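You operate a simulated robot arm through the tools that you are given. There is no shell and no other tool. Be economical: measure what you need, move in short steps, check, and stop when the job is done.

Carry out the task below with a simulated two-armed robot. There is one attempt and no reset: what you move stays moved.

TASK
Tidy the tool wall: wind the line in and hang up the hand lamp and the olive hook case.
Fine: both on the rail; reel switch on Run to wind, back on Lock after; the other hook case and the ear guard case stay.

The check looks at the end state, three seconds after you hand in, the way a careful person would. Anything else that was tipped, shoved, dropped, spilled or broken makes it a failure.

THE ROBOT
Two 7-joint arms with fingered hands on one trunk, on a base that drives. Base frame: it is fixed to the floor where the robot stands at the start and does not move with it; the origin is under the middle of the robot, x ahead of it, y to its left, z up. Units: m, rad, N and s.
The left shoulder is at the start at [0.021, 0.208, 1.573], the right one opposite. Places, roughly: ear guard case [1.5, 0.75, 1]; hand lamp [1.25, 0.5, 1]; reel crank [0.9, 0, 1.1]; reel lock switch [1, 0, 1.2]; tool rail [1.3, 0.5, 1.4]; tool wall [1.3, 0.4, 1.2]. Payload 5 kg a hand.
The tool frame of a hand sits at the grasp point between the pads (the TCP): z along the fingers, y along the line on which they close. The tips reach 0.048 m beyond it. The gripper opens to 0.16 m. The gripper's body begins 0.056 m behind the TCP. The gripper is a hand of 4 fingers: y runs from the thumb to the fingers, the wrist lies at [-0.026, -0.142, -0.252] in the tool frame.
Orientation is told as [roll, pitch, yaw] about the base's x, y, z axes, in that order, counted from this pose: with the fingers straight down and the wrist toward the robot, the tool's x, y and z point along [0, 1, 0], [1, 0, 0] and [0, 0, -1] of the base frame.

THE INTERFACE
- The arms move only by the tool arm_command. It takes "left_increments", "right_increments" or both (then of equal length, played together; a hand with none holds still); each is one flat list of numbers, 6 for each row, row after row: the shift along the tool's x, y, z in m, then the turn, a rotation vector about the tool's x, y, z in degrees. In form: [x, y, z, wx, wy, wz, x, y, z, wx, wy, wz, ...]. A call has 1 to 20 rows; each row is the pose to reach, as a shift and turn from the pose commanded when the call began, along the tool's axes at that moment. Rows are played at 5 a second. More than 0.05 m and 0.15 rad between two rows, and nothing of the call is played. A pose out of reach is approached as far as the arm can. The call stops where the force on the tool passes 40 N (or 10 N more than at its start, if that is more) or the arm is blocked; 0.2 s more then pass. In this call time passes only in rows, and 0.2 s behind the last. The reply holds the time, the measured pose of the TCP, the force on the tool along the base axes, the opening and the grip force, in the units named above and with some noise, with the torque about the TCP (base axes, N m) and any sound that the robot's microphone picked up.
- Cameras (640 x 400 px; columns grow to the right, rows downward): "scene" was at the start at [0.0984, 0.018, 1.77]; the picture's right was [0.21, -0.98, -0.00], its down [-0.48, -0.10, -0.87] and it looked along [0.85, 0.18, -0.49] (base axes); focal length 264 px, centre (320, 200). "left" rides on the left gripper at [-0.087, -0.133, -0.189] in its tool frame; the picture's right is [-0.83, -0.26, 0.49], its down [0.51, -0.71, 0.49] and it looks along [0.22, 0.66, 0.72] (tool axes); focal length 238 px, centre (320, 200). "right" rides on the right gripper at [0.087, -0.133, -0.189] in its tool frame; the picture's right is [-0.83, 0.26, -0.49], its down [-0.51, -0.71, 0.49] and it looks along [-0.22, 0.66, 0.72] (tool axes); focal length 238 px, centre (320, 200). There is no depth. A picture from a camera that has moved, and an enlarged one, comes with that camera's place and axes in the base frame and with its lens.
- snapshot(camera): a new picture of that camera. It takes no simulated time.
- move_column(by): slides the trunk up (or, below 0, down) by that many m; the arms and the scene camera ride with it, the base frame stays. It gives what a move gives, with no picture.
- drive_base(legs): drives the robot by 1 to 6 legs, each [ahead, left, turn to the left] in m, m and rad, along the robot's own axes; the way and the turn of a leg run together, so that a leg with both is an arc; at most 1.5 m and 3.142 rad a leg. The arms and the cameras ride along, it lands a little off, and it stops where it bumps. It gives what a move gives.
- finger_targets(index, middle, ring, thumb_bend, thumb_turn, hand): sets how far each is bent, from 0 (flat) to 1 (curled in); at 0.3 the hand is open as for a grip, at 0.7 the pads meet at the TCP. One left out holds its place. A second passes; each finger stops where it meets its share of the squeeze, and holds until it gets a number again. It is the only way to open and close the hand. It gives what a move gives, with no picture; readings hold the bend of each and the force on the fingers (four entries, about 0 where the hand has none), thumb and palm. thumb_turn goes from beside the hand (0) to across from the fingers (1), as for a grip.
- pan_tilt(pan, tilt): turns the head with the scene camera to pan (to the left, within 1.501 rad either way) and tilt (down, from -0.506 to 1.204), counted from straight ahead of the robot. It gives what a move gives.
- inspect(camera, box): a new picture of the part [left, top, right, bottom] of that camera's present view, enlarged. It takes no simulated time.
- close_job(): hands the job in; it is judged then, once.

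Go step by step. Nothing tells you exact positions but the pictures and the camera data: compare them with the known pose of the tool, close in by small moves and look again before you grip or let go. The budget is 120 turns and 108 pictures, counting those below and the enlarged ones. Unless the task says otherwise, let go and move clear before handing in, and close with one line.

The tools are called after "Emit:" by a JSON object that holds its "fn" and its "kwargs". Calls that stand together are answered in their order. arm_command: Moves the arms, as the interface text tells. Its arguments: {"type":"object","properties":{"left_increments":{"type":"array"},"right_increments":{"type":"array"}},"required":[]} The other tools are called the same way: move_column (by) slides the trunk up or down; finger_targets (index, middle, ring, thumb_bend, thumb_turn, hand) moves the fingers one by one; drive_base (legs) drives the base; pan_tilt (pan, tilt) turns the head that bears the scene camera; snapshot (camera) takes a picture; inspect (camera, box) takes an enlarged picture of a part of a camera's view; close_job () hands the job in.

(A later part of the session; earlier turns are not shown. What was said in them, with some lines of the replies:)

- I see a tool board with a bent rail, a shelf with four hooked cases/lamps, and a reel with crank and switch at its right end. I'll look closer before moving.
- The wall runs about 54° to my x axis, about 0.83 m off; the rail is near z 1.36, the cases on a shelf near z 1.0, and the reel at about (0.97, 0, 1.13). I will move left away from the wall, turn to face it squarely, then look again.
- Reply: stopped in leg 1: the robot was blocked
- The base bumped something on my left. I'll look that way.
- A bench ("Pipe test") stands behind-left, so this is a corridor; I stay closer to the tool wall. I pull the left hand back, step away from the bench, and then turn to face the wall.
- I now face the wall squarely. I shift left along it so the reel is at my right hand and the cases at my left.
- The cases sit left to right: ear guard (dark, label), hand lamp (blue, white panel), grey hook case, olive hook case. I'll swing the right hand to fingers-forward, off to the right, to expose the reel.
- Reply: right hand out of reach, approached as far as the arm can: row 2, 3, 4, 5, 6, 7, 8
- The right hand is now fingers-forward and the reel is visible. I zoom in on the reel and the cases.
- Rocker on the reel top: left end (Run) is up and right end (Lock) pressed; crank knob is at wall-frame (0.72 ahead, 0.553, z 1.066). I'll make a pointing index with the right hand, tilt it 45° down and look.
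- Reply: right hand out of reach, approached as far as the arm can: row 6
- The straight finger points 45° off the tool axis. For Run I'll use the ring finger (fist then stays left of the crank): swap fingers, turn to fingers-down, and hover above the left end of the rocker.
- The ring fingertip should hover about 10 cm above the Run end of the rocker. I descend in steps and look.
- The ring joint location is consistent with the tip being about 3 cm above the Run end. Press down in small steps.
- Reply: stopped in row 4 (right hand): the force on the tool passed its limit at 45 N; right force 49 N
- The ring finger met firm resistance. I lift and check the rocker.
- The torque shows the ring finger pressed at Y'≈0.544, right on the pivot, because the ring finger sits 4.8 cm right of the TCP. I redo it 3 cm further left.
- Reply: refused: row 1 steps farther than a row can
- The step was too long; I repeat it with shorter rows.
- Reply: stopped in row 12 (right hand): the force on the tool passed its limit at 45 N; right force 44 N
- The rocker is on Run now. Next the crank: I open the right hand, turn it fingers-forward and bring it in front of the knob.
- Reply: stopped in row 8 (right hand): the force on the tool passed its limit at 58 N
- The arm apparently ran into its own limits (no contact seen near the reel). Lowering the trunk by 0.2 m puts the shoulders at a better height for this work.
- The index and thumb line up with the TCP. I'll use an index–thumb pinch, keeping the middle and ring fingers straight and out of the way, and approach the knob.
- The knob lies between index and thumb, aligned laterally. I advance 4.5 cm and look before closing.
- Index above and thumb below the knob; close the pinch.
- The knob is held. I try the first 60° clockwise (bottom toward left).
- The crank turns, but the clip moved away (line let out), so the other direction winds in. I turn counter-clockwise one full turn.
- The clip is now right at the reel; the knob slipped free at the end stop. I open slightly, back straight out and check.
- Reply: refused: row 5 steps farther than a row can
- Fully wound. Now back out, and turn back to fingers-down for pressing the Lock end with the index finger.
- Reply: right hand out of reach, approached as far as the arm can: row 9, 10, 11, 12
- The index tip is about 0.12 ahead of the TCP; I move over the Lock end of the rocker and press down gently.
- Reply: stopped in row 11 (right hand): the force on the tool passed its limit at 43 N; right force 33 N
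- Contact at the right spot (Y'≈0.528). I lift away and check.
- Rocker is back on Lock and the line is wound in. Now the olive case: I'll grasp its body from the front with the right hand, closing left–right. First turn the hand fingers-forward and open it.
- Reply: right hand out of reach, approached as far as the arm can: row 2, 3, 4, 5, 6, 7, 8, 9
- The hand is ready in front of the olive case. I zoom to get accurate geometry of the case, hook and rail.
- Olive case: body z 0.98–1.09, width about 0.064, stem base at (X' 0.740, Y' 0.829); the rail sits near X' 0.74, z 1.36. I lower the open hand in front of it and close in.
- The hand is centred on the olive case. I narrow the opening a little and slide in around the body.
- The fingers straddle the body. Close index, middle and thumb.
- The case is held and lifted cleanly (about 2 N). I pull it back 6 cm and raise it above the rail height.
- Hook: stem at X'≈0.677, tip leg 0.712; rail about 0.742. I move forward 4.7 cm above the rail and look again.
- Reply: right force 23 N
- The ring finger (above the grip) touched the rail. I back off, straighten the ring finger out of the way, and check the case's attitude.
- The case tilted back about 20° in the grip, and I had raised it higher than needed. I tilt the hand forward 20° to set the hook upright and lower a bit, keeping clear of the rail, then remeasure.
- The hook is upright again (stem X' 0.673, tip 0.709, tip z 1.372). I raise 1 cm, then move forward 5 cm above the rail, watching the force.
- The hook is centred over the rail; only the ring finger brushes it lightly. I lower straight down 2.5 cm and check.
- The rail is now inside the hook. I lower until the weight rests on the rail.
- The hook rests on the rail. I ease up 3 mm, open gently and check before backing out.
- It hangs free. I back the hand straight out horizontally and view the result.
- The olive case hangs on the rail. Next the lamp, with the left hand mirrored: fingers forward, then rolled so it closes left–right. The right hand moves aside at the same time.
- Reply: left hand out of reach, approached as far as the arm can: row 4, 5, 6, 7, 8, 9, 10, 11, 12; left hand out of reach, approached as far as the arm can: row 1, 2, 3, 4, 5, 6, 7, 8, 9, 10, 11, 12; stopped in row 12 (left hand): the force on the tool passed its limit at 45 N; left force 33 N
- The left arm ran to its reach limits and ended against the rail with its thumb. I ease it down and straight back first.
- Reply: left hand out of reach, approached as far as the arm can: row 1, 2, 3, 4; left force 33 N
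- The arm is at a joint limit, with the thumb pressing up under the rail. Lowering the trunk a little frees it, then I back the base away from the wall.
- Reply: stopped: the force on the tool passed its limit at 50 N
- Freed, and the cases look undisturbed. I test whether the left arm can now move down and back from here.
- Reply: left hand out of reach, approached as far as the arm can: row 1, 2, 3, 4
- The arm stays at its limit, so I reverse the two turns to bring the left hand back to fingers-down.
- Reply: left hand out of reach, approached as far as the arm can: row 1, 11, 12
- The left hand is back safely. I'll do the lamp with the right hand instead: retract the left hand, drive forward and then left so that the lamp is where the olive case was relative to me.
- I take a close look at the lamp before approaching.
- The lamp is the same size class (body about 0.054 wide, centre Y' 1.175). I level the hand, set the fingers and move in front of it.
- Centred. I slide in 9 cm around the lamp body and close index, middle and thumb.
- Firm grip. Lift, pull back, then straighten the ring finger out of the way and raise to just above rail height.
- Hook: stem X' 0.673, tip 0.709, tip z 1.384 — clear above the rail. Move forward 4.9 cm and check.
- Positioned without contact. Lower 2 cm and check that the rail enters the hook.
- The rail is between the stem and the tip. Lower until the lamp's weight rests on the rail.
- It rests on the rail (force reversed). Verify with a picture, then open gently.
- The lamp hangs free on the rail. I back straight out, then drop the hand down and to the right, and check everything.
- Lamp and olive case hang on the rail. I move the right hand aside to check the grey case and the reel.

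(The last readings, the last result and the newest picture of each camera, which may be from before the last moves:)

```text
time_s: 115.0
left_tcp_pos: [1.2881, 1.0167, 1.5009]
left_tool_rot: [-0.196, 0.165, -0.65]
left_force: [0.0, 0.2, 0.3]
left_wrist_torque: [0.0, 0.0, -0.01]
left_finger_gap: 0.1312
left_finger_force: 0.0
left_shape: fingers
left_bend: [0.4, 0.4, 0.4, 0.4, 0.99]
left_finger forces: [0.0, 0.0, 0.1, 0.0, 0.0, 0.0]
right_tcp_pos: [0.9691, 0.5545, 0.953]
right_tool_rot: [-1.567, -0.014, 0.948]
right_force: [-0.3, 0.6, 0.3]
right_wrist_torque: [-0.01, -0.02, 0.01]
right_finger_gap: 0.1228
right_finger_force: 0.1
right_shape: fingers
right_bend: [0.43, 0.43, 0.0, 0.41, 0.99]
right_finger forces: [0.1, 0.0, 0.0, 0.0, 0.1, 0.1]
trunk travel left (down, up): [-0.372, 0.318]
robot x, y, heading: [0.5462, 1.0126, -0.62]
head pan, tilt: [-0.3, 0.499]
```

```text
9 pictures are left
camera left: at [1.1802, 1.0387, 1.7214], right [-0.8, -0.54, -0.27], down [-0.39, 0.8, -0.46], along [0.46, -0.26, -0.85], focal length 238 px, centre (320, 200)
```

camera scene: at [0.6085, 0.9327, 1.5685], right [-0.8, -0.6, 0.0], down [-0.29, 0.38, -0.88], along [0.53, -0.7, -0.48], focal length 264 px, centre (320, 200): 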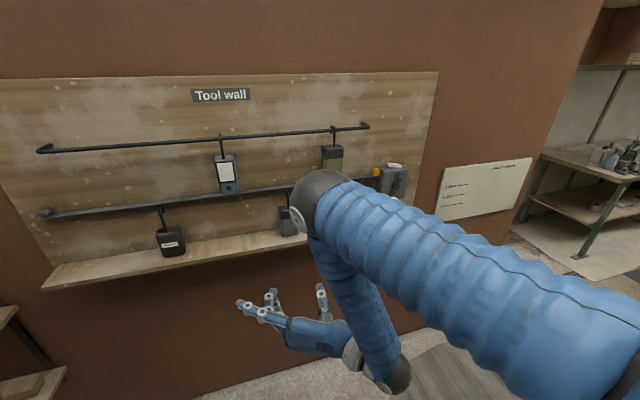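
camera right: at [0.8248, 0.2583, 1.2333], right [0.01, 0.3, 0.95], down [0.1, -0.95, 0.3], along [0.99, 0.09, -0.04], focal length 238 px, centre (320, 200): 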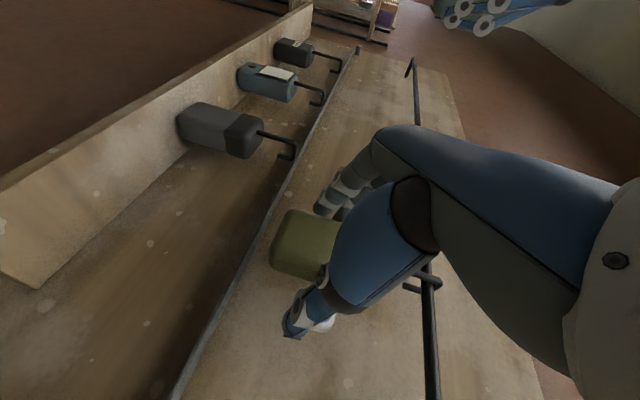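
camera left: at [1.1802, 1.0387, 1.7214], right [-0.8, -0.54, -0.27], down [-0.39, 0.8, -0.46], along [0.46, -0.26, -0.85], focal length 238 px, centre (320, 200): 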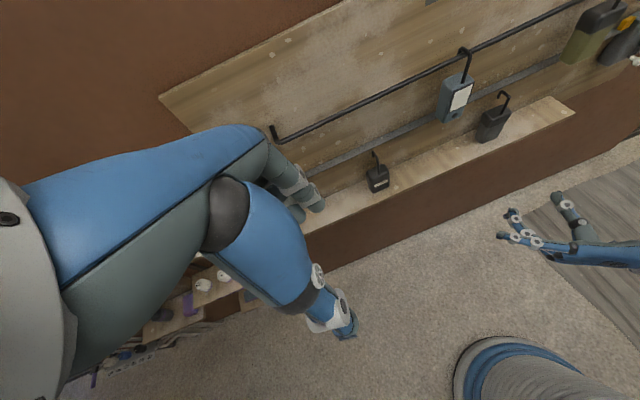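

The grey and ear guard cases stand untouched, both hung items are on the rail. One last zoom on the reel and rail.

Emit:
{"fn": "inspect", "kwargs": {"camera": "scene", "box": [310, 110, 430, 210]}}

```text
4.00 times, centred on (370, 160) of scene
camera zoom: at [0.6085, 0.9327, 1.5685], right [-0.8, -0.6, 0.0], down [-0.29, 0.38, -0.88], along [0.53, -0.7, -0.48], focal length 1058 px, centre (120, 360)
```

zoom: 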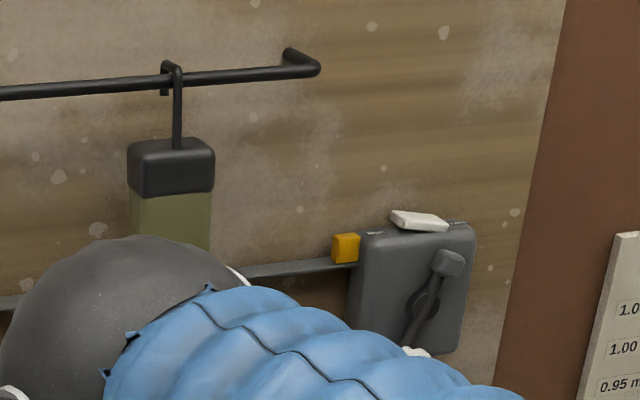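

The line is wound fully in, the rocker is on Lock, and both items hang on the rail with the hands clear, so I'm handing in.

Emit:
{"fn": "close_job", "kwargs": {}}

```text
The job is handed in.
```

The line is wound in with the reel switch back on Lock, and the hand lamp and olive hook case are hanging on the rail. The grey hook case and the ear guard case still stand on the shelf. Early on, the base bumped something on its left (probably the bench) and stopped. The left thumb later pressed on the rail, but I saw no damage or anything out of place on the tool wall afterward. I did not look again at the spot where the base bumped.
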